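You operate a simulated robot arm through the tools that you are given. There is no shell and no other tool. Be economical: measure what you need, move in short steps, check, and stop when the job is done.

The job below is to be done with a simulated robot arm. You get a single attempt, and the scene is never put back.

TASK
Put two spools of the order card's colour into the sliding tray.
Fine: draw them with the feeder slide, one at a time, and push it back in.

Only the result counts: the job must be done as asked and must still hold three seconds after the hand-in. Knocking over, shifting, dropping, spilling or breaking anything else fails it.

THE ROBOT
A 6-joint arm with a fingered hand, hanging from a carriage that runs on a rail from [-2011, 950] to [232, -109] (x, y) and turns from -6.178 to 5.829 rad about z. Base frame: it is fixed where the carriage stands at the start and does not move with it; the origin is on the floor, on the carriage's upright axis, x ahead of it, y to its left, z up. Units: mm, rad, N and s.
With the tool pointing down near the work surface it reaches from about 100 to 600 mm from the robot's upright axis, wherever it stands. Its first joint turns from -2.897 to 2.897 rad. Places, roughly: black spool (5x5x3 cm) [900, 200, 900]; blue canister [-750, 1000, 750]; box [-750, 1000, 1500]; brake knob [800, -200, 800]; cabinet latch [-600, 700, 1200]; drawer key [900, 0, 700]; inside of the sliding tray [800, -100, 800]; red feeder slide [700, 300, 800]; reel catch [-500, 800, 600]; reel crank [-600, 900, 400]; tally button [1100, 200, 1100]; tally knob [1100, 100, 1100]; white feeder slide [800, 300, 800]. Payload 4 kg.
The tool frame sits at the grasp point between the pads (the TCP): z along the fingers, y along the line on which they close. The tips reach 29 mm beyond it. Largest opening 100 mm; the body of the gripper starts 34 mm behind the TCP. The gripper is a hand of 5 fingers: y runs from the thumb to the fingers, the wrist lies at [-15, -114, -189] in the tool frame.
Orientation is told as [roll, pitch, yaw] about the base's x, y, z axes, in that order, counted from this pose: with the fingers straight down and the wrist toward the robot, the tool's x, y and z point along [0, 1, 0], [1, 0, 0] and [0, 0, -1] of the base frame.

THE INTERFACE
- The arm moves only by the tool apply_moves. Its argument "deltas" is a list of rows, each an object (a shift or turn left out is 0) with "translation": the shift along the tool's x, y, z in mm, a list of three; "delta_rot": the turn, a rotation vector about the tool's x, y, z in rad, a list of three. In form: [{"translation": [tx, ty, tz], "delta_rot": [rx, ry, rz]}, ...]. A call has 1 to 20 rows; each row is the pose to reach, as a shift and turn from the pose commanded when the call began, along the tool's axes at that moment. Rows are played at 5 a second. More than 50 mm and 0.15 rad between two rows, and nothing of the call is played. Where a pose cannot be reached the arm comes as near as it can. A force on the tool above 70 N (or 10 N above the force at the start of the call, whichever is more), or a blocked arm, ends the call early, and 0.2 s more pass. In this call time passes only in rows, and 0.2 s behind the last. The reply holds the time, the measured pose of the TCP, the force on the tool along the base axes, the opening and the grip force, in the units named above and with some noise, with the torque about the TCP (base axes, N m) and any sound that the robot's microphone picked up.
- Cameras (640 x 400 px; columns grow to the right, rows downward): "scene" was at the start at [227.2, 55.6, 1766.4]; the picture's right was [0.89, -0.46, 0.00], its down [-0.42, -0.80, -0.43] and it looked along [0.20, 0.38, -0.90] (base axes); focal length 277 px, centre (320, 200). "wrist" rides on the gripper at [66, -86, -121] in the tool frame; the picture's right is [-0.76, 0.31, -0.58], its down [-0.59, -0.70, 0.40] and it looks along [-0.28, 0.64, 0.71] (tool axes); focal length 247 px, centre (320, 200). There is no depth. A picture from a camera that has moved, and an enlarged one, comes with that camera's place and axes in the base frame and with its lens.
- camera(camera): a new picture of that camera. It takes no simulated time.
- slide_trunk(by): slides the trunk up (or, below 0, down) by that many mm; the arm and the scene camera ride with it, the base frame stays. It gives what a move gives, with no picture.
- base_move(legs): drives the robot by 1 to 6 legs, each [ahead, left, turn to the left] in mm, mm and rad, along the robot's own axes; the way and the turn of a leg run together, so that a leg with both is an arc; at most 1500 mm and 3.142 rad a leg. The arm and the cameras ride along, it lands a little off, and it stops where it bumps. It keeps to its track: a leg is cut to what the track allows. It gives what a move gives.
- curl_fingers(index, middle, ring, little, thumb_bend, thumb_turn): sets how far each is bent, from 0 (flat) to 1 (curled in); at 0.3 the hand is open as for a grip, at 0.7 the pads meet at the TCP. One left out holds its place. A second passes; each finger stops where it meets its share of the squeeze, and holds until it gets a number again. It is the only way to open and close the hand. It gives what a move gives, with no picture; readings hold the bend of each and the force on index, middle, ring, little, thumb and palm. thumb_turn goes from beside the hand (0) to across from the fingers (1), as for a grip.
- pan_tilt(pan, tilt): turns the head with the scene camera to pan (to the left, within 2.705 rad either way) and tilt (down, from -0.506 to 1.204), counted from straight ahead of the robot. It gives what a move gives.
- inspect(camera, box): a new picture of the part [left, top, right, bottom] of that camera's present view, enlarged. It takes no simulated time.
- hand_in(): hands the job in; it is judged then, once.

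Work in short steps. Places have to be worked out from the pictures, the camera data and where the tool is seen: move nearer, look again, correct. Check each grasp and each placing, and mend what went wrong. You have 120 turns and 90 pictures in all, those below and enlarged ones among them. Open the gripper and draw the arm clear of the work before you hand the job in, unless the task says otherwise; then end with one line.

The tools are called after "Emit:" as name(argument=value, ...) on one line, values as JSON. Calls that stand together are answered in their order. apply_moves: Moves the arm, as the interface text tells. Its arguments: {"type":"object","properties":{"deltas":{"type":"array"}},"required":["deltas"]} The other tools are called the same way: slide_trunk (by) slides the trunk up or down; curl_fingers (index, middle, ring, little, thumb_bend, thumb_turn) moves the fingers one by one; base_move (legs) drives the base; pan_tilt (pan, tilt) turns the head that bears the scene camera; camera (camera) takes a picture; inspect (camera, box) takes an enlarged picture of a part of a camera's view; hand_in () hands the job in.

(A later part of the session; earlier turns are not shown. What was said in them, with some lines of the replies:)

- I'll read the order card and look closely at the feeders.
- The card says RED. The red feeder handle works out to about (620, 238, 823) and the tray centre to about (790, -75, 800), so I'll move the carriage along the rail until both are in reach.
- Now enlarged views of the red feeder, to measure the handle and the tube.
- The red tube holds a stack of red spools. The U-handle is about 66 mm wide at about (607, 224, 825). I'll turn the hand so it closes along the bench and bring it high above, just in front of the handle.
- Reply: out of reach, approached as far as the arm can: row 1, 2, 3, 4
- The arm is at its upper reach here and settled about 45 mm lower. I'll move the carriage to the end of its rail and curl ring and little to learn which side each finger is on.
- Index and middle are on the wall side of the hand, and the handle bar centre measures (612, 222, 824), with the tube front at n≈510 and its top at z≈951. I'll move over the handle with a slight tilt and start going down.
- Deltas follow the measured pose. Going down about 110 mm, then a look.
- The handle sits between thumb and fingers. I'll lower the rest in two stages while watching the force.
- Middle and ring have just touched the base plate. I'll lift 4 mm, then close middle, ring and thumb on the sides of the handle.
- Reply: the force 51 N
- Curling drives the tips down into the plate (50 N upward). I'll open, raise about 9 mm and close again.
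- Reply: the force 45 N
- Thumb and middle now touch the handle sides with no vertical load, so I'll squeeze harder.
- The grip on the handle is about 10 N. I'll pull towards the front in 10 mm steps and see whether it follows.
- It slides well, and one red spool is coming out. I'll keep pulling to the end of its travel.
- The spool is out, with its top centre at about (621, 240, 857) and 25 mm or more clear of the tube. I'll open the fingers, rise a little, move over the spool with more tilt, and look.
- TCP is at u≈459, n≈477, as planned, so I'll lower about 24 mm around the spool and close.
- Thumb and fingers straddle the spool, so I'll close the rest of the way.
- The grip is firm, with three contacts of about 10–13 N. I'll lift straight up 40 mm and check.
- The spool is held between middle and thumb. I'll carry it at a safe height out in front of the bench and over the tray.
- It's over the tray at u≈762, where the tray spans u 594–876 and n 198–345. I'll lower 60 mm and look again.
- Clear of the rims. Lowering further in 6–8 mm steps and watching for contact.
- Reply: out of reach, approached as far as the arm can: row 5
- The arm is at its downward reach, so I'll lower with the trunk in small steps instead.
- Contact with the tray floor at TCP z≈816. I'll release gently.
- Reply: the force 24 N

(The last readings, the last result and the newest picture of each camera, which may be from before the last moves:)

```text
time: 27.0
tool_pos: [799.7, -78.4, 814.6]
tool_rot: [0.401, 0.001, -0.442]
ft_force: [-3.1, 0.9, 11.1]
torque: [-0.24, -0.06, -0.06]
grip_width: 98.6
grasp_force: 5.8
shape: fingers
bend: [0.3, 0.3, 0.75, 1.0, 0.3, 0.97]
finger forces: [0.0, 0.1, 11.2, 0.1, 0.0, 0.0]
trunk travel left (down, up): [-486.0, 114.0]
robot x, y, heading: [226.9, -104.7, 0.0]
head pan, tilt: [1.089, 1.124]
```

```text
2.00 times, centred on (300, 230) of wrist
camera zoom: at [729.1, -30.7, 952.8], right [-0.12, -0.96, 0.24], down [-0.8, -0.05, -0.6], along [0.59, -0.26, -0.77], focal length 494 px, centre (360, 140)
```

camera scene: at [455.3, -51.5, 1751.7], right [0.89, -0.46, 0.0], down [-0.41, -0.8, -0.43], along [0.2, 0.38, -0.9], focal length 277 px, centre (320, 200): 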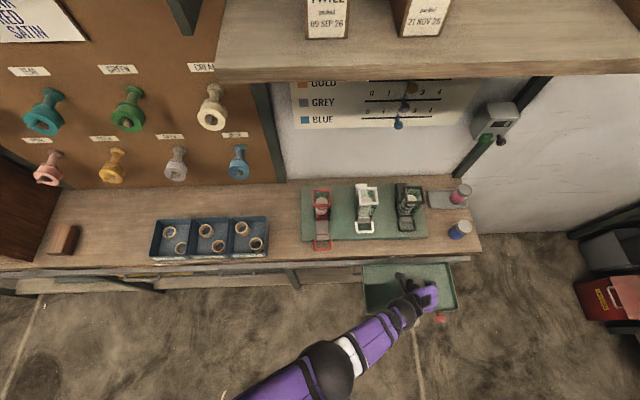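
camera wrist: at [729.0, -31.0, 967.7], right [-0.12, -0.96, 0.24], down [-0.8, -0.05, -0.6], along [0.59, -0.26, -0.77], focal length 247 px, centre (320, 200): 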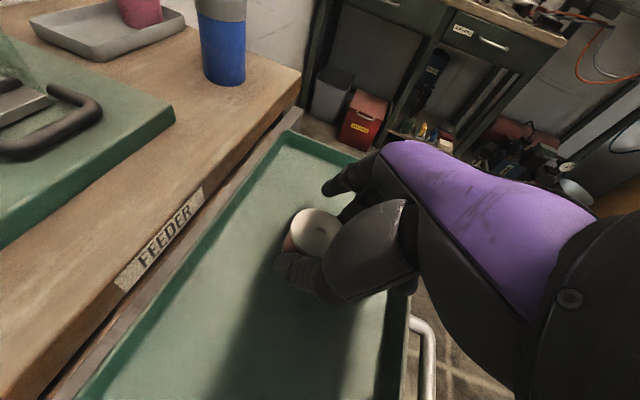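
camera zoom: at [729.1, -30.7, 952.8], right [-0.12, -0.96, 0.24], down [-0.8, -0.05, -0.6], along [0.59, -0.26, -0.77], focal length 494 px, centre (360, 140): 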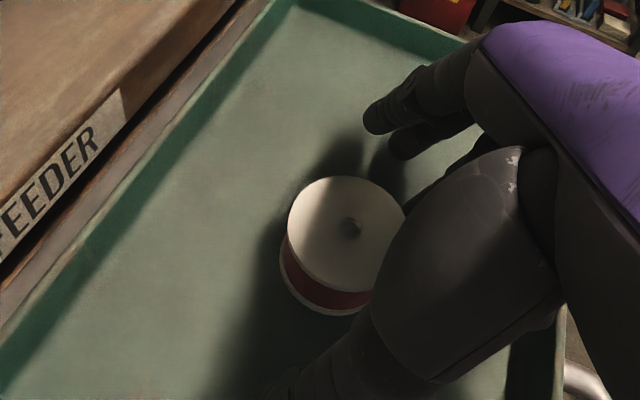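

The spool stands in the tray. I'll lift with the trunk, then open the ring finger and raise the arm.

Emit:
slide_trunk(by=15)

Emit:
apply_moves(deltas=[{"translation": [12, 0, -28]}, {"translation": [23, 0, -55]}, {"translation": [35, 0, -83]}])

Emit:
curl_fingers(ring=0.3)

Emit:
camera(camera="wrist")

```text
time: 27.6
tool_pos: [799.5, -79.0, 827.5]
tool_rot: [0.401, 0.002, -0.44]
ft_force: [1.0, 0.2, 0.0]
torque: [0.01, 0.0, 0.0]
grip_width: 98.4
grasp_force: 0.1
shape: fingers
bend: [0.3, 0.3, 0.3, 1.0, 0.3, 0.97]
finger forces: [0.0, 0.0, 0.0, 0.1, 0.0, 0.0]
trunk travel left (down, up): [-501.0, 99.0]
robot x, y, heading: [228.6, -104.0, 0.004]
head pan, tilt: [1.089, 1.124]
```

```text
time: 28.4
tool_pos: [795.5, -79.7, 917.0]
tool_rot: [0.402, 0.002, -0.441]
ft_force: [-0.1, 0.5, 0.5]
torque: [0.0, 0.0, 0.03]
grip_width: 98.7
grasp_force: 0.1
shape: fingers
bend: [0.3, 0.3, 0.3, 1.0, 0.3, 0.98]
finger forces: [0.1, 0.1, 0.1, 0.0, 0.0, 0.0]
trunk travel left (down, up): [-501.0, 99.0]
robot x, y, heading: [228.6, -107.5, 0.005]
head pan, tilt: [1.089, 1.124]
```

```text
time: 29.4
tool_pos: [795.1, -80.1, 917.7]
tool_rot: [0.402, 0.0, -0.441]
ft_force: [0.4, 0.0, -0.3]
torque: [-0.02, 0.0, -0.04]
grip_width: 98.3
grasp_force: 0.0
shape: fingers
bend: [0.3, 0.3, 0.3, 1.0, 0.3, 0.98]
finger forces: [0.0, 0.0, 0.0, 0.0, 0.0, 0.0]
trunk travel left (down, up): [-501.0, 99.0]
robot x, y, heading: [228.3, -108.0, 0.005]
head pan, tilt: [1.089, 1.124]
```

```text
52 pictures are left
camera wrist: at [725.3, -31.4, 1056.8], right [-0.12, -0.96, 0.24], down [-0.8, -0.05, -0.6], along [0.59, -0.26, -0.77], focal length 247 px, centre (320, 200)
```

wrist: 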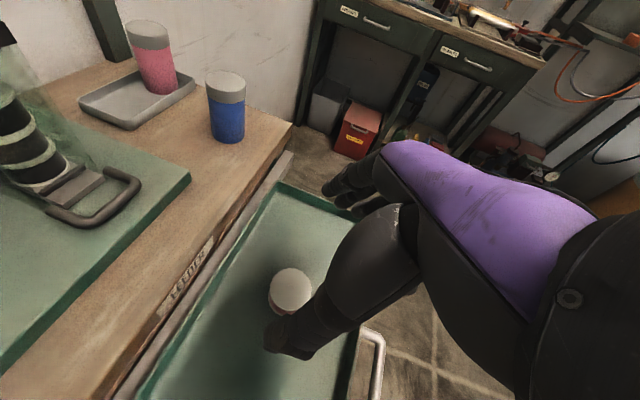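

Now back to the pulled-out handle, stopping above the earlier grip pose (u 457, n 404).

Emit:
apply_moves(deltas=[{"translation": [0, -45, 0]}, {"translation": [0, -90, 0]}, {"translation": [0, -135, 0]}, {"translation": [18.4, -175, 7.8]}, {"translation": [41.4, -215, 17.5]}, {"translation": [69, -250, 29.2]}, {"translation": [99.5, -280, 42], "delta_rot": [0, -0.05, 0]}, {"translation": [126.2, -296, 53.3], "delta_rot": [0, -0.15, 0]}])

Emit:
camera(camera="wrist")

Emit:
inspect(camera="scene", box=[260, 170, 460, 320])

```text
time: 31.2
tool_pos: [589.3, 167.4, 920.7]
tool_rot: [0.25, 0.0, -0.442]
ft_force: [-0.5, -1.2, -0.3]
torque: [0.07, -0.02, 0.02]
grip_width: 98.5
grasp_force: 0.0
shape: fingers
bend: [0.3, 0.3, 0.3, 1.0, 0.3, 0.98]
finger forces: [0.0, 0.0, 0.1, 0.1, 0.0, 0.0]
trunk travel left (down, up): [-501.0, 99.0]
robot x, y, heading: [228.7, -108.3, 0.005]
head pan, tilt: [1.089, 1.124]
```

```text
51 pictures are left
camera wrist: at [527.9, 235.2, 1055.7], right [-0.1, -0.92, 0.37], down [-0.84, -0.13, -0.53], along [0.54, -0.36, -0.76], focal length 247 px, centre (320, 200)
```

wrist: 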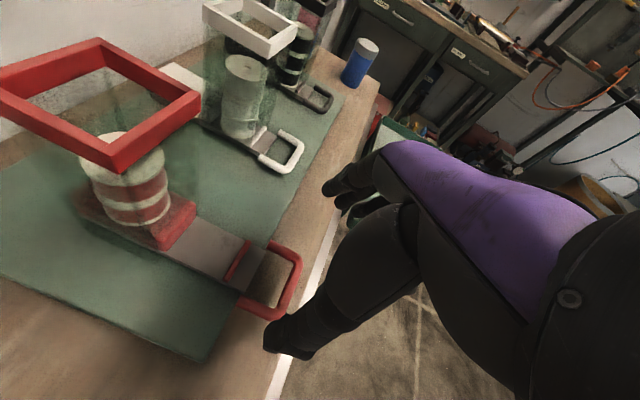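

```text
2.67 times, centred on (360, 245) of scene
camera zoom: at [454.9, -51.4, 1766.4], right [0.89, -0.46, 0.0], down [-0.41, -0.8, -0.43], along [0.2, 0.38, -0.9], focal length 739 px, centre (213, 80)
```

zoom: 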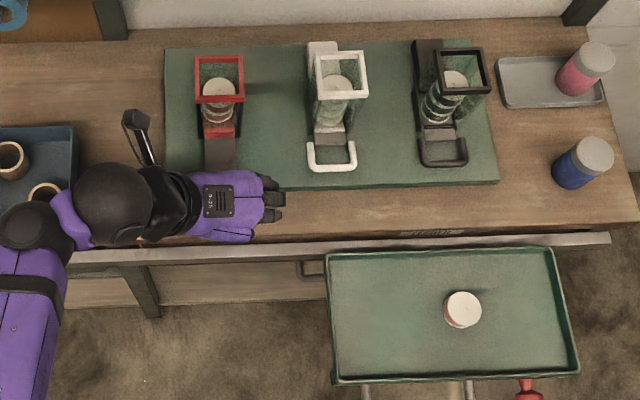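

One spool is in the tray. Lowering around the handle again and gripping it.

Emit:
apply_moves(deltas=[{"translation": [-4.8, -3, 19]}, {"translation": [-9.6, -3, 38]}, {"translation": [-14.3, -3, 56.5]}])

Emit:
curl_fingers(middle=0.65, ring=0.65, thumb_bend=0.65)

Emit:
inspect(camera="wrist", box=[180, 130, 420, 360])

```text
time: 32.0
tool_pos: [586.9, 171.9, 863.7]
tool_rot: [0.251, -0.001, -0.442]
ft_force: [0.4, 0.0, 0.7]
torque: [-0.01, 0.0, -0.01]
grip_width: 98.6
grasp_force: 0.2
shape: fingers
bend: [0.3, 0.3, 0.3, 1.0, 0.3, 0.98]
finger forces: [0.0, 0.0, 0.0, 0.1, 0.0, 0.0]
trunk travel left (down, up): [-501.0, 99.0]
robot x, y, heading: [226.9, -107.8, 0.0]
head pan, tilt: [1.089, 1.124]
```

```text
time: 33.0
tool_pos: [588.0, 172.1, 863.0]
tool_rot: [0.251, -0.001, -0.442]
ft_force: [0.0, -0.7, 12.0]
torque: [0.14, 0.16, 0.2]
grip_width: 72.0
grasp_force: 8.3
shape: fingers
bend: [0.3, 0.54, 0.65, 1.0, 0.58, 0.97]
finger forces: [0.0, 6.4, 0.1, 0.1, 11.0, 0.0]
trunk travel left (down, up): [-501.0, 99.0]
robot x, y, heading: [227.7, -105.5, 0.007]
head pan, tilt: [1.089, 1.124]
```

```text
1.74 times, centred on (300, 245) of wrist
camera zoom: at [526.2, 239.1, 999.0], right [-0.1, -0.92, 0.37], down [-0.84, -0.13, -0.53], along [0.54, -0.36, -0.76], focal length 430 px, centre (355, 122)
```

zoom: 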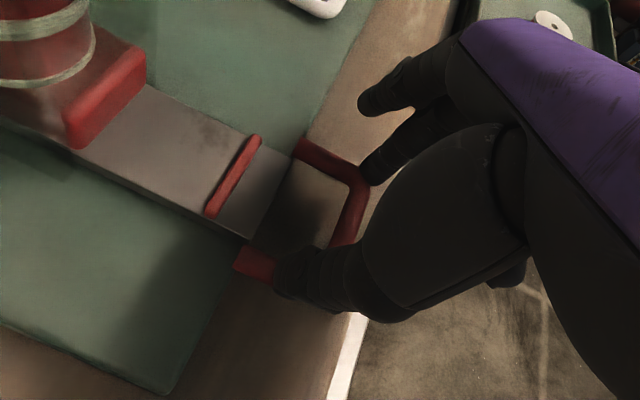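

Gripped. Pushing the slide back in, by about 68 mm.

Emit:
apply_moves(deltas=[{"translation": [9.7, 0, 2.5]}, {"translation": [19.4, 0, 4.9]}, {"translation": [29, 0, 7.4]}, {"translation": [38.8, 0, 9.9]}, {"translation": [48.5, 0, 12.4]}, {"translation": [58, 0, 14.8]}, {"translation": [66, 0, 16.8]}])

Emit:
camera(camera="wrist")

Emit:
inspect(camera="scene", box=[260, 170, 360, 260])

```text
time: 34.8
tool_pos: [618.8, 228.9, 863.2]
tool_rot: [0.25, -0.006, -0.458]
ft_force: [-15.8, -21.6, 45.3]
torque: [0.11, 1.56, 0.08]
grip_width: 76.4
grasp_force: 29.1
shape: fingers
bend: [0.3, 0.55, 0.65, 1.0, 0.59, 0.99]
finger forces: [0.0, 13.6, 0.0, 0.1, 44.9, 0.0]
trunk travel left (down, up): [-501.0, 99.0]
robot x, y, heading: [228.6, -107.9, -0.003]
head pan, tilt: [1.089, 1.124]
stopped in row 7: the force on the tool passed its limit at 71 N (the readings are from after the stop); the commanded pose is now the measured one
```

```text
48 pictures are left
camera wrist: at [557.7, 296.9, 998.1], right [-0.11, -0.92, 0.37], down [-0.84, -0.11, -0.54], along [0.54, -0.37, -0.76], focal length 247 px, centre (320, 200)
```

wrist: 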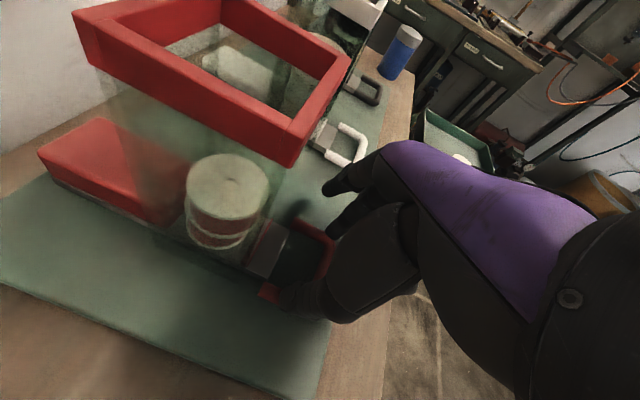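

```text
4.44 times, centred on (310, 215) of scene
camera zoom: at [454.6, -52.1, 1766.2], right [0.89, -0.46, 0.0], down [-0.42, -0.8, -0.43], along [0.2, 0.38, -0.9], focal length 1232 px, centre (364, 133)
```

zoom: 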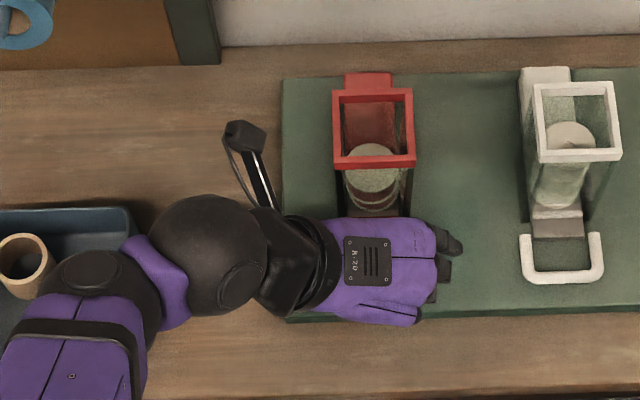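

The slide hit its inner stop and the stack dropped. The next spool is loaded, so I'll pull the slide out again.

Emit:
apply_moves(deltas=[{"translation": [-4, 0, -1.5]}, {"translation": [-12, 0, -3]}, {"translation": [-21.7, 0, -5.5]}, {"translation": [-31, 0, -8]}, {"translation": [-41, 0, -10.5]}, {"translation": [-50, 0, -12.9]}, {"translation": [-58, 0, -14.8]}, {"translation": [-66, 0, -16.8]}])

Emit:
camera(camera="wrist")

Emit:
inspect(camera="scene", box=[260, 170, 360, 260])

```text
time: 36.6
tool_pos: [588.3, 172.2, 861.9]
tool_rot: [0.252, -0.001, -0.45]
ft_force: [-6.5, 3.4, 8.6]
torque: [0.34, 0.38, 0.03]
grip_width: 71.9
grasp_force: 8.3
shape: fingers
bend: [0.3, 0.63, 0.65, 1.0, 0.58, 0.93]
finger forces: [0.1, 2.9, 0.1, 0.0, 13.9, 0.0]
trunk travel left (down, up): [-501.0, 99.0]
robot x, y, heading: [226.8, -111.7, 0.001]
head pan, tilt: [1.089, 1.124]
```

```text
46 pictures are left
camera wrist: at [526.3, 239.7, 997.0], right [-0.11, -0.92, 0.37], down [-0.84, -0.12, -0.53], along [0.54, -0.37, -0.76], focal length 247 px, centre (320, 200)
```

wrist: 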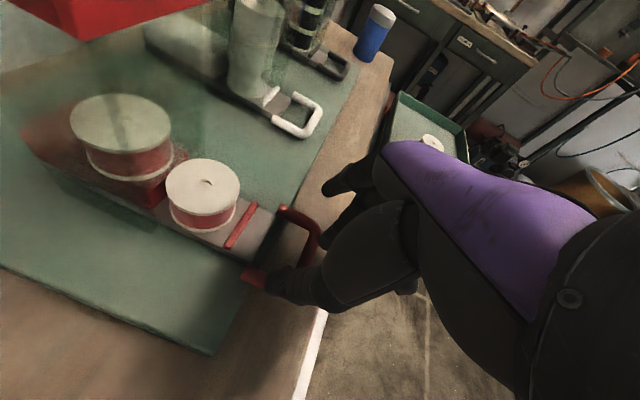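

```text
4.44 times, centred on (310, 215) of scene
camera zoom: at [454.6, -50.9, 1766.3], right [0.89, -0.46, 0.0], down [-0.42, -0.8, -0.43], along [0.2, 0.38, -0.9], focal length 1232 px, centre (364, 133)
```

zoom: 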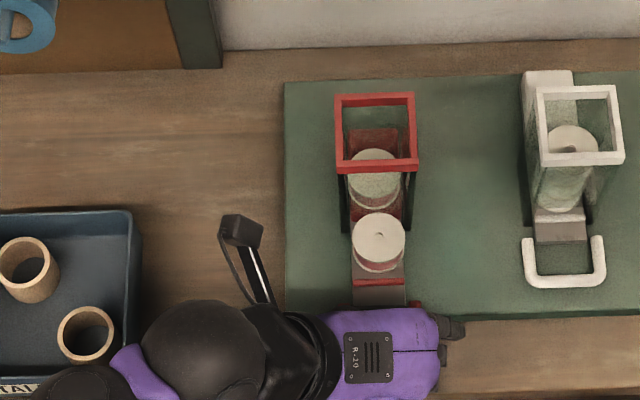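

The grip slipped about 12 mm during the pull. I'll open, shift forward 13 mm, grip again and finish the draw.

Emit:
curl_fingers(middle=0.3, ring=0.3, thumb_bend=0.3)

Emit:
apply_moves(deltas=[{"translation": [13, 0, 3.3]}])

Emit:
curl_fingers(middle=0.65, ring=0.65, thumb_bend=0.65)

Emit:
apply_moves(deltas=[{"translation": [-6, 0, -1.5]}, {"translation": [-12, 0, -3]}, {"translation": [-16, 0, -4]}])

Emit:
camera(camera="wrist")

Emit:
inspect(camera="scene", box=[260, 170, 360, 260])

```text
time: 37.6
tool_pos: [588.4, 171.9, 862.7]
tool_rot: [0.252, -0.003, -0.449]
ft_force: [-0.6, -0.4, -0.1]
torque: [0.02, -0.03, -0.02]
grip_width: 98.2
grasp_force: 0.0
shape: fingers
bend: [0.3, 0.3, 0.3, 1.0, 0.3, 0.97]
finger forces: [0.0, 0.0, 0.1, 0.1, 0.1, 0.0]
trunk travel left (down, up): [-501.0, 99.0]
robot x, y, heading: [225.5, -108.7, 0.008]
head pan, tilt: [1.089, 1.124]
```

```text
time: 38.0
tool_pos: [595.7, 182.9, 861.8]
tool_rot: [0.25, -0.002, -0.451]
ft_force: [-1.1, -0.9, -0.8]
torque: [-0.01, -0.02, -0.01]
grip_width: 98.5
grasp_force: 0.0
shape: fingers
bend: [0.3, 0.3, 0.3, 1.0, 0.3, 0.98]
finger forces: [0.0, 0.1, 0.0, 0.1, 0.0, 0.1]
trunk travel left (down, up): [-501.0, 99.0]
robot x, y, heading: [227.9, -109.2, 0.011]
head pan, tilt: [1.089, 1.124]
```

```text
time: 39.0
tool_pos: [595.2, 184.9, 861.7]
tool_rot: [0.253, -0.004, -0.449]
ft_force: [-0.6, 0.5, 8.2]
torque: [0.07, 0.04, 0.19]
grip_width: 77.7
grasp_force: 9.7
shape: fingers
bend: [0.3, 0.52, 0.63, 1.0, 0.54, 0.97]
finger forces: [0.0, 8.9, 1.9, 0.0, 9.2, 0.0]
trunk travel left (down, up): [-501.0, 99.0]
robot x, y, heading: [231.2, -109.8, 0.003]
head pan, tilt: [1.089, 1.124]
```

```text
time: 39.8
tool_pos: [589.1, 169.2, 863.4]
tool_rot: [0.255, -0.003, -0.451]
ft_force: [1.1, 3.5, 8.4]
torque: [0.23, 0.08, 0.02]
grip_width: 73.7
grasp_force: 6.8
shape: fingers
bend: [0.3, 0.54, 0.65, 1.0, 0.57, 0.94]
finger forces: [0.1, 5.6, 0.0, 0.1, 9.2, 0.0]
trunk travel left (down, up): [-501.0, 99.0]
robot x, y, heading: [228.4, -106.6, 0.001]
head pan, tilt: [1.089, 1.124]
```

```text
44 pictures are left
camera wrist: at [526.5, 235.9, 998.2], right [-0.11, -0.92, 0.37], down [-0.84, -0.12, -0.54], along [0.54, -0.37, -0.76], focal length 247 px, centre (320, 200)
```

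wrist: 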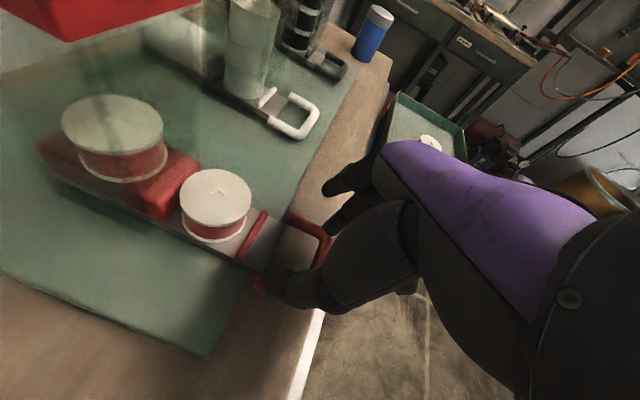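

```text
4.44 times, centred on (310, 215) of scene
camera zoom: at [455.1, -50.8, 1766.6], right [0.89, -0.46, 0.0], down [-0.41, -0.8, -0.43], along [0.2, 0.38, -0.9], focal length 1232 px, centre (364, 133)
```

zoom: 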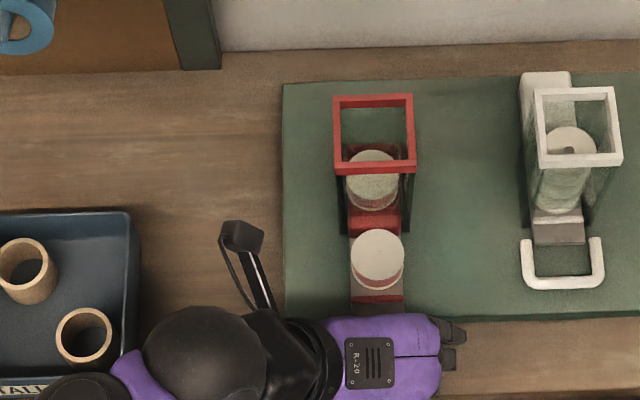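

Second spool is fully drawn, at the same place as the first. I'll repeat the pick: release, rise and move over it.

Emit:
curl_fingers(middle=0.3, ring=0.3, thumb_bend=0.3)

Emit:
apply_moves(deltas=[{"translation": [6.2, 0, -24]}, {"translation": [28, 0, -18], "delta_rot": [0, 0.05, 0]}, {"translation": [52, -1, -12], "delta_rot": [0, 0.1, 0]}, {"translation": [76, -1, -6], "delta_rot": [0, 0.15, 0]}])

Emit:
camera(camera="wrist")

Emit:
inspect(camera="scene", box=[260, 170, 360, 260])

```text
time: 40.8
tool_pos: [587.7, 167.3, 862.4]
tool_rot: [0.251, -0.002, -0.451]
ft_force: [0.8, -0.4, 1.1]
torque: [0.02, -0.01, -0.03]
grip_width: 98.4
grasp_force: 0.0
shape: fingers
bend: [0.3, 0.3, 0.3, 1.0, 0.3, 0.98]
finger forces: [0.0, 0.0, 0.0, 0.1, 0.0, 0.0]
trunk travel left (down, up): [-501.0, 99.0]
robot x, y, heading: [228.7, -105.9, 0.007]
head pan, tilt: [1.089, 1.124]
```

```text
time: 41.8
tool_pos: [618.0, 231.7, 887.1]
tool_rot: [0.401, 0.0, -0.45]
ft_force: [-0.6, 0.0, -0.6]
torque: [0.03, 0.01, -0.03]
grip_width: 98.5
grasp_force: 0.1
shape: fingers
bend: [0.3, 0.3, 0.3, 1.0, 0.3, 0.98]
finger forces: [0.1, 0.1, 0.0, 0.0, 0.0, 0.0]
trunk travel left (down, up): [-501.0, 99.0]
robot x, y, heading: [228.2, -106.7, 0.004]
head pan, tilt: [1.089, 1.124]
```

```text
42 pictures are left
camera wrist: at [547.1, 281.3, 1025.3], right [-0.13, -0.96, 0.24], down [-0.8, -0.04, -0.6], along [0.59, -0.26, -0.77], focal length 247 px, centre (320, 200)
```

wrist: 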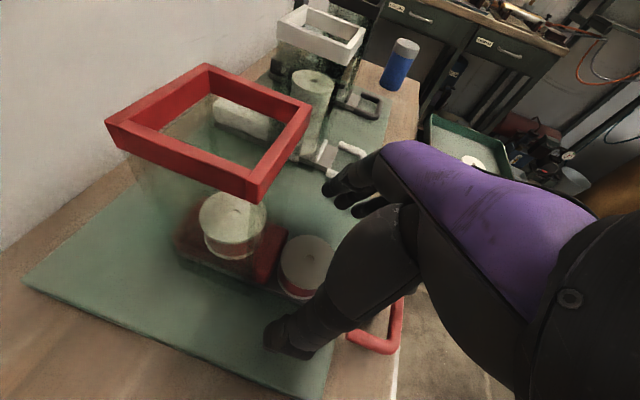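

```text
4.44 times, centred on (310, 215) of scene
camera zoom: at [454.9, -51.3, 1766.4], right [0.89, -0.46, 0.0], down [-0.41, -0.8, -0.43], along [0.2, 0.38, -0.9], focal length 1232 px, centre (364, 133)
```

zoom: 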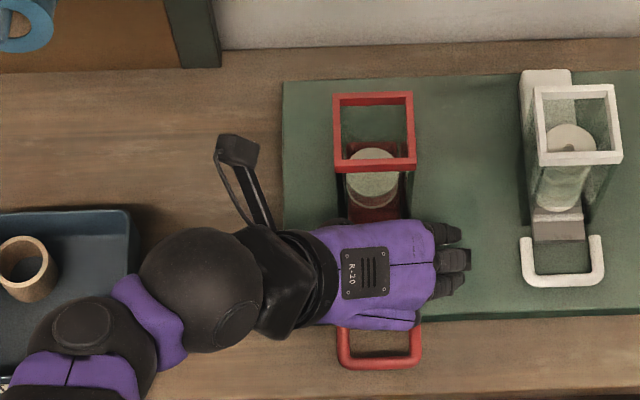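

Same geometry as before. Lowering around the spool and closing in two stages.

Emit:
apply_moves(deltas=[{"translation": [-4, 0, 11.5]}, {"translation": [-7.3, 0, 23]}])

Emit:
curl_fingers(middle=0.55, ring=0.55, thumb_bend=0.55)

Emit:
curl_fingers(middle=0.75, ring=0.75, thumb_bend=0.75)

Emit:
inspect(camera="wrist", box=[180, 130, 420, 360])

```text
time: 42.4
tool_pos: [621.7, 233.3, 862.8]
tool_rot: [0.402, -0.003, -0.449]
ft_force: [-0.2, 0.2, 0.1]
torque: [0.0, -0.06, 0.01]
grip_width: 98.3
grasp_force: 0.1
shape: fingers
bend: [0.3, 0.3, 0.3, 1.0, 0.3, 0.98]
finger forces: [0.0, 0.0, 0.1, 0.1, 0.0, 0.0]
trunk travel left (down, up): [-501.0, 99.0]
robot x, y, heading: [226.0, -107.4, 0.007]
head pan, tilt: [1.089, 1.124]
```

```text
time: 43.4
tool_pos: [619.5, 233.6, 862.5]
tool_rot: [0.401, -0.004, -0.45]
ft_force: [0.5, 0.0, 0.1]
torque: [-0.02, 0.0, -0.04]
grip_width: 68.6
grasp_force: 0.0
shape: fingers
bend: [0.3, 0.55, 0.55, 1.0, 0.55, 0.98]
finger forces: [0.1, 0.2, 0.0, 0.0, 0.2, 0.1]
trunk travel left (down, up): [-501.0, 99.0]
robot x, y, heading: [228.1, -103.6, -0.001]
head pan, tilt: [1.089, 1.124]
```

```text
time: 44.4
tool_pos: [623.6, 233.5, 862.7]
tool_rot: [0.401, -0.005, -0.452]
ft_force: [8.4, -5.8, 6.3]
torque: [-0.33, -0.31, 0.26]
grip_width: 61.3
grasp_force: 24.8
shape: fingers
bend: [0.3, 0.59, 0.72, 1.0, 0.66, 0.95]
finger forces: [0.1, 11.7, 20.5, 0.0, 17.6, 0.0]
trunk travel left (down, up): [-501.0, 99.0]
robot x, y, heading: [229.2, -107.4, 0.003]
head pan, tilt: [1.089, 1.124]
```

```text
1.74 times, centred on (300, 245) of wrist
camera zoom: at [552.1, 282.9, 1001.8], right [-0.13, -0.96, 0.24], down [-0.8, -0.04, -0.6], along [0.59, -0.27, -0.76], focal length 430 px, centre (355, 122)
```

zoom: 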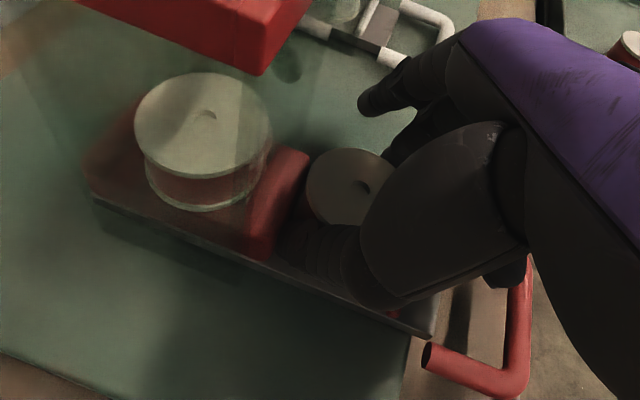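

Grip as before; lifting 40 mm straight up.

Emit:
apply_moves(deltas=[{"translation": [4, 0, -9]}, {"translation": [8, 0, -18]}, {"translation": [16, 0, -37]}])

Emit:
camera(camera="wrist")

```text
time: 45.2
tool_pos: [617.9, 235.5, 902.7]
tool_rot: [0.401, -0.002, -0.451]
ft_force: [0.3, 0.0, 0.4]
torque: [-0.02, -0.01, 0.02]
grip_width: 60.7
grasp_force: 14.2
shape: fingers
bend: [0.3, 0.6, 0.74, 1.0, 0.66, 0.92]
finger forces: [0.1, 9.7, 4.4, 0.1, 14.2, 0.0]
trunk travel left (down, up): [-501.0, 99.0]
robot x, y, heading: [229.6, -106.0, 0.003]
head pan, tilt: [1.089, 1.124]
```

```text
39 pictures are left
camera wrist: at [547.0, 284.1, 1042.7], right [-0.13, -0.96, 0.24], down [-0.8, -0.04, -0.6], along [0.59, -0.26, -0.77], focal length 247 px, centre (320, 200)
```

wrist: 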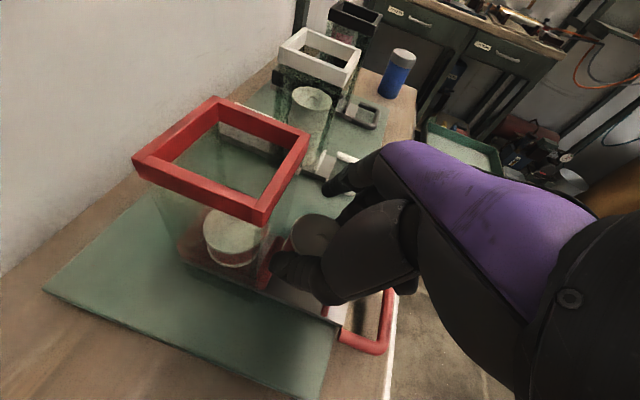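

Held securely. I'll carry it to the tray's left-hand part (u≈660), away from the first spool at u≈755.

Emit:
apply_moves(deltas=[{"translation": [-37.5, 0, -26.7]}, {"translation": [-75.1, 0, -53.4]}, {"translation": [-107.3, 20, -67]}, {"translation": [-139.6, 45, -80.6]}, {"translation": [-167.2, 80, -92.3]}, {"translation": [-184.7, 120, -99.7]}, {"translation": [-184.7, 160, -99.7]}, {"translation": [-184.7, 202, -99.7]}])

Emit:
camera(camera="wrist")

Emit:
inspect(camera="scene", box=[340, 230, 480, 330])

```text
time: 47.0
tool_pos: [710.1, -41.0, 924.6]
tool_rot: [0.401, -0.003, -0.449]
ft_force: [-0.4, 0.0, -0.5]
torque: [0.0, -0.03, -0.01]
grip_width: 60.4
grasp_force: 14.2
shape: fingers
bend: [0.3, 0.6, 0.74, 1.0, 0.66, 0.92]
finger forces: [0.0, 9.8, 4.2, 0.0, 14.2, 0.0]
trunk travel left (down, up): [-501.0, 99.0]
robot x, y, heading: [228.4, -110.1, 0.009]
head pan, tilt: [1.089, 1.124]
```

```text
38 pictures are left
camera wrist: at [639.2, 8.8, 1062.6], right [-0.13, -0.96, 0.24], down [-0.8, -0.04, -0.6], along [0.59, -0.26, -0.76], focal length 247 px, centre (320, 200)
```

wrist: 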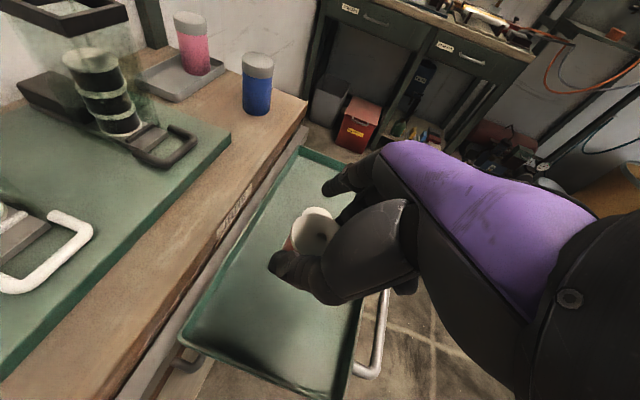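

```text
4.00 times, centred on (410, 280) of scene
camera zoom: at [454.9, -51.3, 1766.4], right [0.89, -0.46, 0.0], down [-0.41, -0.8, -0.43], along [0.2, 0.38, -0.9], focal length 1108 px, centre (-40, -120)
```

zoom: 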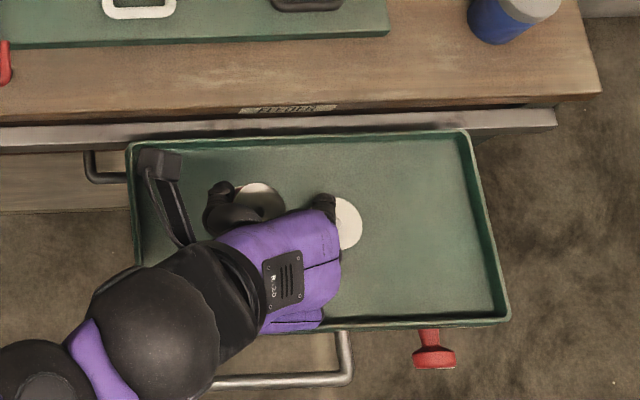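

Positioned at u≈659, n≈266. Lowering to z≈830 with a 6 mm shift to the left for clearance from the first spool.

Emit:
apply_moves(deltas=[{"translation": [-8, -6, 18.4]}, {"translation": [-15.6, -6, 36.8]}, {"translation": [-23.3, -6, 55.3]}, {"translation": [-30, -6, 72]}, {"translation": [-36.5, -6, 87]}])

Emit:
camera(camera="wrist")

Emit:
inspect(camera="scene", box=[340, 230, 480, 330])

```text
time: 48.2
tool_pos: [703.7, -38.7, 828.1]
tool_rot: [0.402, -0.003, -0.449]
ft_force: [0.2, -0.3, 0.8]
torque: [0.02, 0.03, 0.0]
grip_width: 60.2
grasp_force: 13.7
shape: fingers
bend: [0.3, 0.6, 0.74, 1.0, 0.66, 0.92]
finger forces: [0.0, 9.8, 4.5, 0.1, 14.2, 0.0]
trunk travel left (down, up): [-501.0, 99.0]
robot x, y, heading: [227.3, -108.9, 0.001]
head pan, tilt: [1.089, 1.124]
```

```text
36 pictures are left
camera wrist: at [632.9, 10.6, 966.1], right [-0.13, -0.96, 0.24], down [-0.8, -0.04, -0.6], along [0.59, -0.26, -0.77], focal length 247 px, centre (320, 200)
```

wrist: 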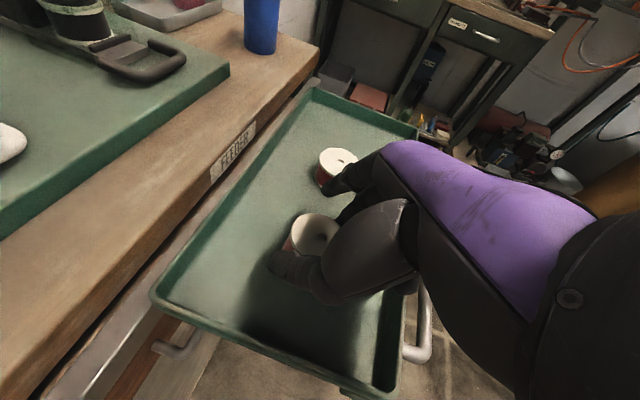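

```text
4.00 times, centred on (410, 280) of scene
camera zoom: at [454.9, -51.3, 1766.4], right [0.89, -0.46, 0.0], down [-0.41, -0.8, -0.43], along [0.2, 0.38, -0.9], focal length 1108 px, centre (-40, -120)
```

zoom: 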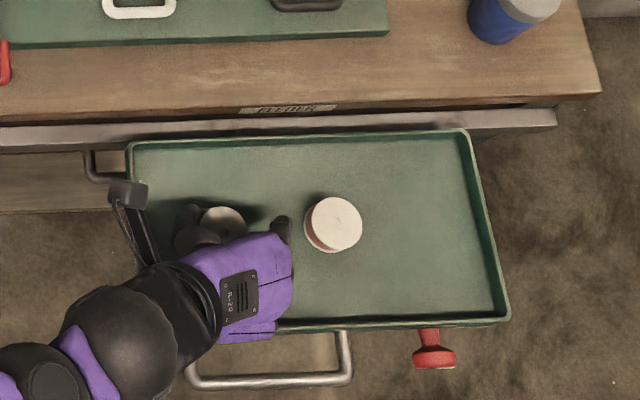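

Clear of spool 1 and the rims. Lowering the last bit with the trunk.

Emit:
slide_trunk(by=-12)

Emit:
inspect(camera="wrist", box=[180, 130, 420, 330])

```text
time: 48.8
tool_pos: [704.6, -39.3, 816.2]
tool_rot: [0.4, -0.004, -0.45]
ft_force: [-0.5, -0.6, 4.8]
torque: [-0.08, -0.06, 0.01]
grip_width: 60.6
grasp_force: 16.7
shape: fingers
bend: [0.3, 0.6, 0.74, 1.0, 0.66, 0.92]
finger forces: [0.0, 16.0, 3.5, 0.1, 14.2, 0.1]
trunk travel left (down, up): [-489.0, 111.0]
robot x, y, heading: [226.7, -109.9, 0.006]
head pan, tilt: [1.089, 1.124]
```

```text
2.00 times, centred on (300, 230) of wrist
camera zoom: at [633.6, 10.5, 954.9], right [-0.13, -0.96, 0.24], down [-0.8, -0.04, -0.6], along [0.59, -0.26, -0.76], focal length 494 px, centre (360, 140)
```

zoom: 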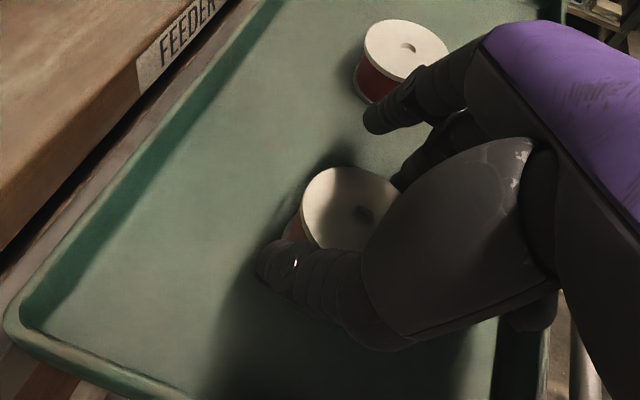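

Touching the floor (about 5 N). I'll release gently, in two stages.

Emit:
curl_fingers(middle=0.5, ring=0.5, thumb_bend=0.5)

Emit:
curl_fingers(middle=0.38, ring=0.38, thumb_bend=0.38)

Emit:
slide_trunk(by=12)

Emit:
inspect(camera="wrist", box=[180, 130, 420, 330])

```text
time: 49.8
tool_pos: [705.5, -38.1, 816.9]
tool_rot: [0.404, -0.005, -0.449]
ft_force: [-4.6, 1.4, 17.7]
torque: [-0.39, 0.0, -0.13]
grip_width: 73.8
grasp_force: 8.2
shape: fingers
bend: [0.3, 0.5, 0.6, 1.0, 0.5, 0.97]
finger forces: [0.1, 0.0, 17.4, 0.0, 0.0, 0.0]
trunk travel left (down, up): [-489.0, 111.0]
robot x, y, heading: [227.6, -104.7, -0.001]
head pan, tilt: [1.089, 1.124]
```

```text
time: 50.8
tool_pos: [704.6, -37.7, 815.1]
tool_rot: [0.401, -0.002, -0.45]
ft_force: [-4.2, 1.0, 12.3]
torque: [-0.22, -0.08, -0.1]
grip_width: 89.2
grasp_force: 5.8
shape: fingers
bend: [0.3, 0.38, 0.48, 1.0, 0.38, 0.97]
finger forces: [0.0, 0.0, 12.1, 0.0, 0.0, 0.0]
trunk travel left (down, up): [-489.0, 111.0]
robot x, y, heading: [228.0, -107.0, -0.0]
head pan, tilt: [1.089, 1.124]
```

```text
time: 51.4
tool_pos: [704.7, -38.8, 826.4]
tool_rot: [0.398, -0.002, -0.449]
ft_force: [-0.2, -0.4, 0.2]
torque: [0.02, 0.02, -0.02]
grip_width: 88.9
grasp_force: 0.1
shape: fingers
bend: [0.3, 0.38, 0.38, 1.0, 0.38, 0.97]
finger forces: [0.0, 0.0, 0.0, 0.0, 0.0, 0.1]
trunk travel left (down, up): [-501.0, 99.0]
robot x, y, heading: [224.5, -107.9, 0.004]
head pan, tilt: [1.089, 1.124]
```

```text
2.00 times, centred on (300, 230) of wrist
camera zoom: at [632.8, 10.5, 966.0], right [-0.13, -0.96, 0.24], down [-0.8, -0.04, -0.6], along [0.59, -0.27, -0.77], focal length 494 px, centre (360, 140)
```

zoom: 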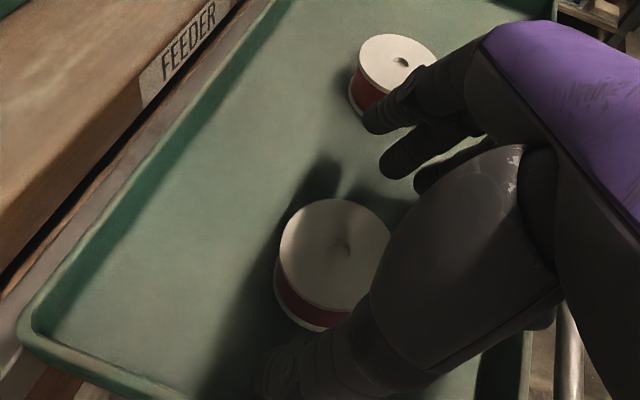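

Both spools stand in the tray. I'll go up and back to the handle to push the slide in.

Emit:
apply_moves(deltas=[{"translation": [11.7, 0, -27.6]}, {"translation": [24.1, 0, -57.1]}, {"translation": [35.8, 0, -84.7]}, {"translation": [35.8, -40, -84.7]}, {"translation": [35.8, -80, -84.7]}, {"translation": [54.2, -115, -76.9]}, {"translation": [81.9, -145, -65.3]}, {"translation": [114.1, -172, -51.6], "delta_rot": [0, -0.05, 0]}, {"translation": [141.7, -190, -40], "delta_rot": [0, -0.1, 0]}, {"translation": [162.9, -197, -31], "delta_rot": [0, -0.15, 0]}])

Emit:
curl_fingers(middle=0.3, ring=0.3, thumb_bend=0.3)

Emit:
camera(camera="wrist")

Emit:
inspect(camera="scene", box=[260, 170, 460, 320])

```text
time: 53.6
tool_pos: [584.1, 175.9, 919.2]
tool_rot: [0.249, -0.002, -0.451]
ft_force: [-0.8, -0.7, -1.0]
torque: [0.02, -0.04, 0.02]
grip_width: 88.9
grasp_force: 0.0
shape: fingers
bend: [0.3, 0.38, 0.38, 1.0, 0.38, 0.98]
finger forces: [0.0, 0.0, 0.0, 0.1, 0.0, 0.1]
trunk travel left (down, up): [-501.0, 99.0]
robot x, y, heading: [228.8, -112.3, 0.001]
head pan, tilt: [1.089, 1.124]
```

```text
time: 54.6
tool_pos: [584.7, 174.6, 919.9]
tool_rot: [0.251, -0.004, -0.451]
ft_force: [-0.7, -0.4, -0.2]
torque: [-0.04, 0.03, 0.03]
grip_width: 98.3
grasp_force: 0.1
shape: fingers
bend: [0.3, 0.3, 0.3, 1.0, 0.3, 0.98]
finger forces: [0.0, 0.1, 0.1, 0.1, 0.0, 0.0]
trunk travel left (down, up): [-501.0, 99.0]
robot x, y, heading: [229.8, -105.7, 0.003]
head pan, tilt: [1.089, 1.124]
```

```text
32 pictures are left
camera wrist: at [523.3, 242.8, 1054.8], right [-0.11, -0.92, 0.37], down [-0.84, -0.12, -0.53], along [0.54, -0.37, -0.76], focal length 247 px, centre (320, 200)
```

wrist: 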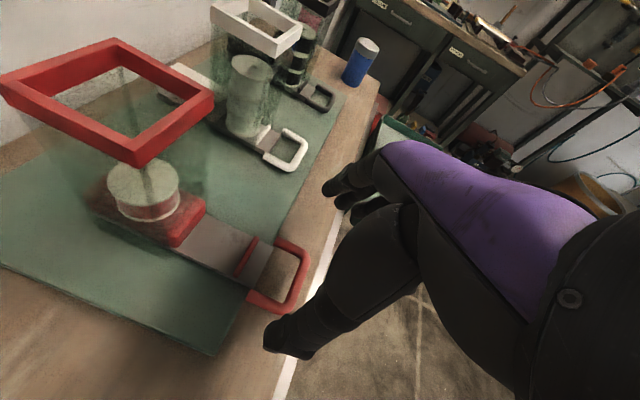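

```text
2.67 times, centred on (360, 245) of scene
camera zoom: at [454.9, -51.2, 1766.4], right [0.89, -0.46, 0.0], down [-0.41, -0.8, -0.43], along [0.2, 0.38, -0.9], focal length 739 px, centre (213, 80)
```

zoom: 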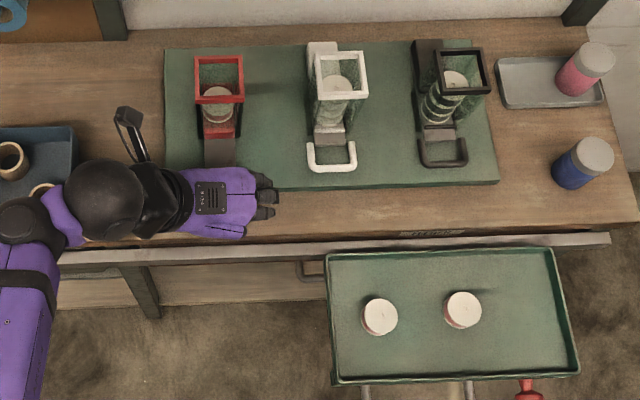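

Both spools in the tray, and the hand is above the handle. Lowering and gripping again.

Emit:
apply_moves(deltas=[{"translation": [-4.8, 4, 19]}, {"translation": [-9.6, 4, 38]}, {"translation": [-14.3, 4, 56]}])

Emit:
curl_fingers(middle=0.65, ring=0.65, thumb_bend=0.65)

Emit:
apply_moves(deltas=[{"translation": [9.7, 0, 2.5]}, {"translation": [19.4, 0, 4.9]}, {"translation": [29, 0, 7.4]}, {"translation": [38.8, 0, 9.9]}, {"translation": [48.5, 0, 12.4]}, {"translation": [55, 0, 14]}, {"translation": [60, 0, 15.3]}, {"translation": [65, 0, 16.6]}])

Emit:
inspect(camera="wrist", box=[100, 130, 400, 360])

```text
time: 55.4
tool_pos: [590.6, 171.5, 862.4]
tool_rot: [0.25, -0.003, -0.45]
ft_force: [-0.8, -0.2, 0.2]
torque: [-0.04, -0.01, -0.03]
grip_width: 98.1
grasp_force: 0.0
shape: fingers
bend: [0.3, 0.3, 0.3, 1.0, 0.3, 0.98]
finger forces: [0.1, 0.1, 0.0, 0.1, 0.0, 0.1]
trunk travel left (down, up): [-501.0, 99.0]
robot x, y, heading: [227.0, -105.7, 0.002]
head pan, tilt: [1.089, 1.124]
```

```text
time: 56.4
tool_pos: [589.7, 172.5, 863.5]
tool_rot: [0.252, -0.003, -0.452]
ft_force: [-1.4, 0.3, 7.7]
torque: [0.07, 0.1, 0.17]
grip_width: 77.0
grasp_force: 7.9
shape: fingers
bend: [0.3, 0.55, 0.65, 1.0, 0.54, 0.97]
finger forces: [0.0, 6.6, 0.1, 0.0, 9.1, 0.0]
trunk travel left (down, up): [-501.0, 99.0]
robot x, y, heading: [228.8, -109.6, 0.002]
head pan, tilt: [1.089, 1.124]
```

```text
time: 58.2
tool_pos: [620.3, 227.2, 860.8]
tool_rot: [0.248, -0.004, -0.455]
ft_force: [-14.4, -20.3, 44.6]
torque: [0.07, 1.27, 0.13]
grip_width: 81.4
grasp_force: 26.0
shape: fingers
bend: [0.3, 0.55, 0.65, 1.0, 0.55, 0.98]
finger forces: [0.1, 16.0, 0.1, 0.0, 36.1, 0.0]
trunk travel left (down, up): [-501.0, 99.0]
robot x, y, heading: [226.0, -107.3, 0.0]
head pan, tilt: [1.089, 1.124]
```

```text
1.74 times, centred on (250, 245) of wrist
camera zoom: at [558.1, 295.3, 996.2], right [-0.11, -0.92, 0.37], down [-0.84, -0.12, -0.53], along [0.54, -0.37, -0.76], focal length 430 px, centre (442, 122)
```

zoom: 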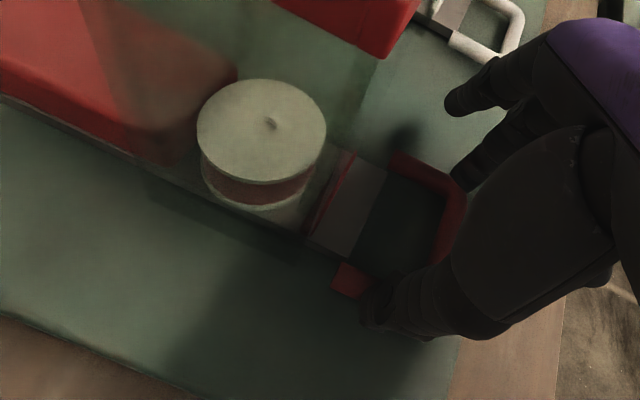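

The slide seems home: firm resistance, and the last spool has dropped in. I'll release, lift clear and compare with the starting picture.

Emit:
curl_fingers(middle=0.3, ring=0.3, thumb_bend=0.3)

Emit:
apply_moves(deltas=[{"translation": [5, 0, -19]}, {"translation": [10, 0, -39]}, {"translation": [-15, 0, -77]}, {"translation": [-55, 0, -95]}, {"translation": [-100, 0, -107]}, {"translation": [-145, 0, -119]}])

Emit:
inspect(camera="scene", box=[260, 170, 460, 320])

Emit:
inspect(camera="scene", box=[280, 175, 360, 245])

```text
time: 59.2
tool_pos: [620.1, 231.0, 860.1]
tool_rot: [0.251, -0.003, -0.451]
ft_force: [0.6, 0.1, -0.3]
torque: [-0.03, 0.0, 0.02]
grip_width: 98.5
grasp_force: 0.1
shape: fingers
bend: [0.3, 0.3, 0.3, 1.0, 0.3, 0.98]
finger forces: [0.0, 0.1, 0.0, 0.0, 0.0, 0.0]
trunk travel left (down, up): [-501.0, 99.0]
robot x, y, heading: [226.9, -109.5, 0.004]
head pan, tilt: [1.089, 1.124]
```

```text
time: 60.6
tool_pos: [548.2, 78.0, 941.1]
tool_rot: [0.252, -0.003, -0.449]
ft_force: [-0.6, 0.5, 1.0]
torque: [-0.04, 0.0, -0.01]
grip_width: 98.5
grasp_force: 0.0
shape: fingers
bend: [0.3, 0.3, 0.3, 1.0, 0.3, 0.98]
finger forces: [0.0, 0.0, 0.0, 0.1, 0.0, 0.0]
trunk travel left (down, up): [-501.0, 99.0]
robot x, y, heading: [226.4, -113.8, 0.005]
head pan, tilt: [1.089, 1.124]
```

```text
2.67 times, centred on (360, 245) of scene
camera zoom: at [455.0, -51.0, 1766.4], right [0.89, -0.46, 0.0], down [-0.41, -0.8, -0.43], along [0.2, 0.38, -0.9], focal length 739 px, centre (213, 80)
```

zoom: 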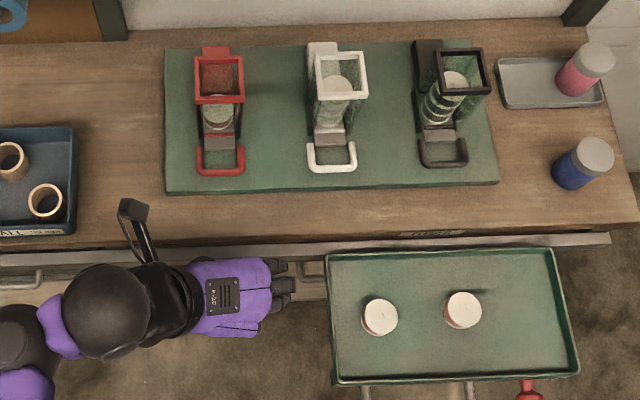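

```text
5.71 times, centred on (320, 210) of scene
camera zoom: at [455.0, -51.0, 1766.4], right [0.89, -0.46, 0.0], down [-0.41, -0.8, -0.43], along [0.2, 0.38, -0.9], focal length 1584 px, centre (320, 143)
```

zoom: 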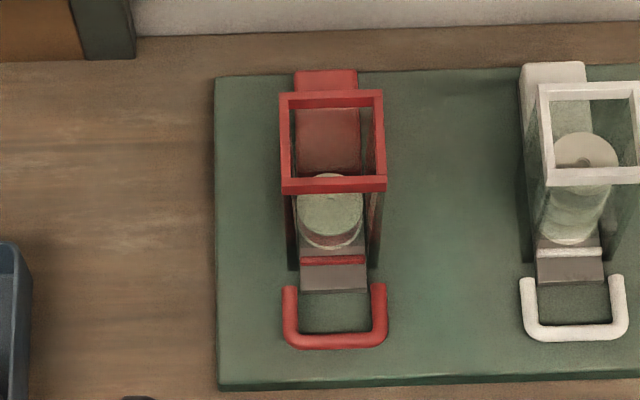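

The red slide's handle lines up with the white one exactly as it did at the start, so it's fully in. Both spools stand in the tray. I'll open the little finger, draw the arm clear, and hand in.

Emit:
curl_fingers(little=0.3)

Emit:
hand_in()

```text
time: 61.6
tool_pos: [549.0, 77.4, 941.0]
tool_rot: [0.251, -0.003, -0.448]
ft_force: [0.0, -0.4, -0.7]
torque: [0.0, 0.01, 0.0]
grip_width: 98.8
grasp_force: 0.0
shape: fingers
bend: [0.3, 0.3, 0.3, 0.3, 0.3, 0.98]
finger forces: [0.0, 0.1, 0.0, 0.0, 0.0, 0.0]
trunk travel left (down, up): [-501.0, 99.0]
robot x, y, heading: [229.8, -107.3, 0.0]
head pan, tilt: [1.089, 1.124]
```

```text
The job is handed in.
```

I drew two red spools one at a time with the feeder slide and stood both in the sliding tray. The slide is fully back in, the hand is open and clear, and the job is handed in.
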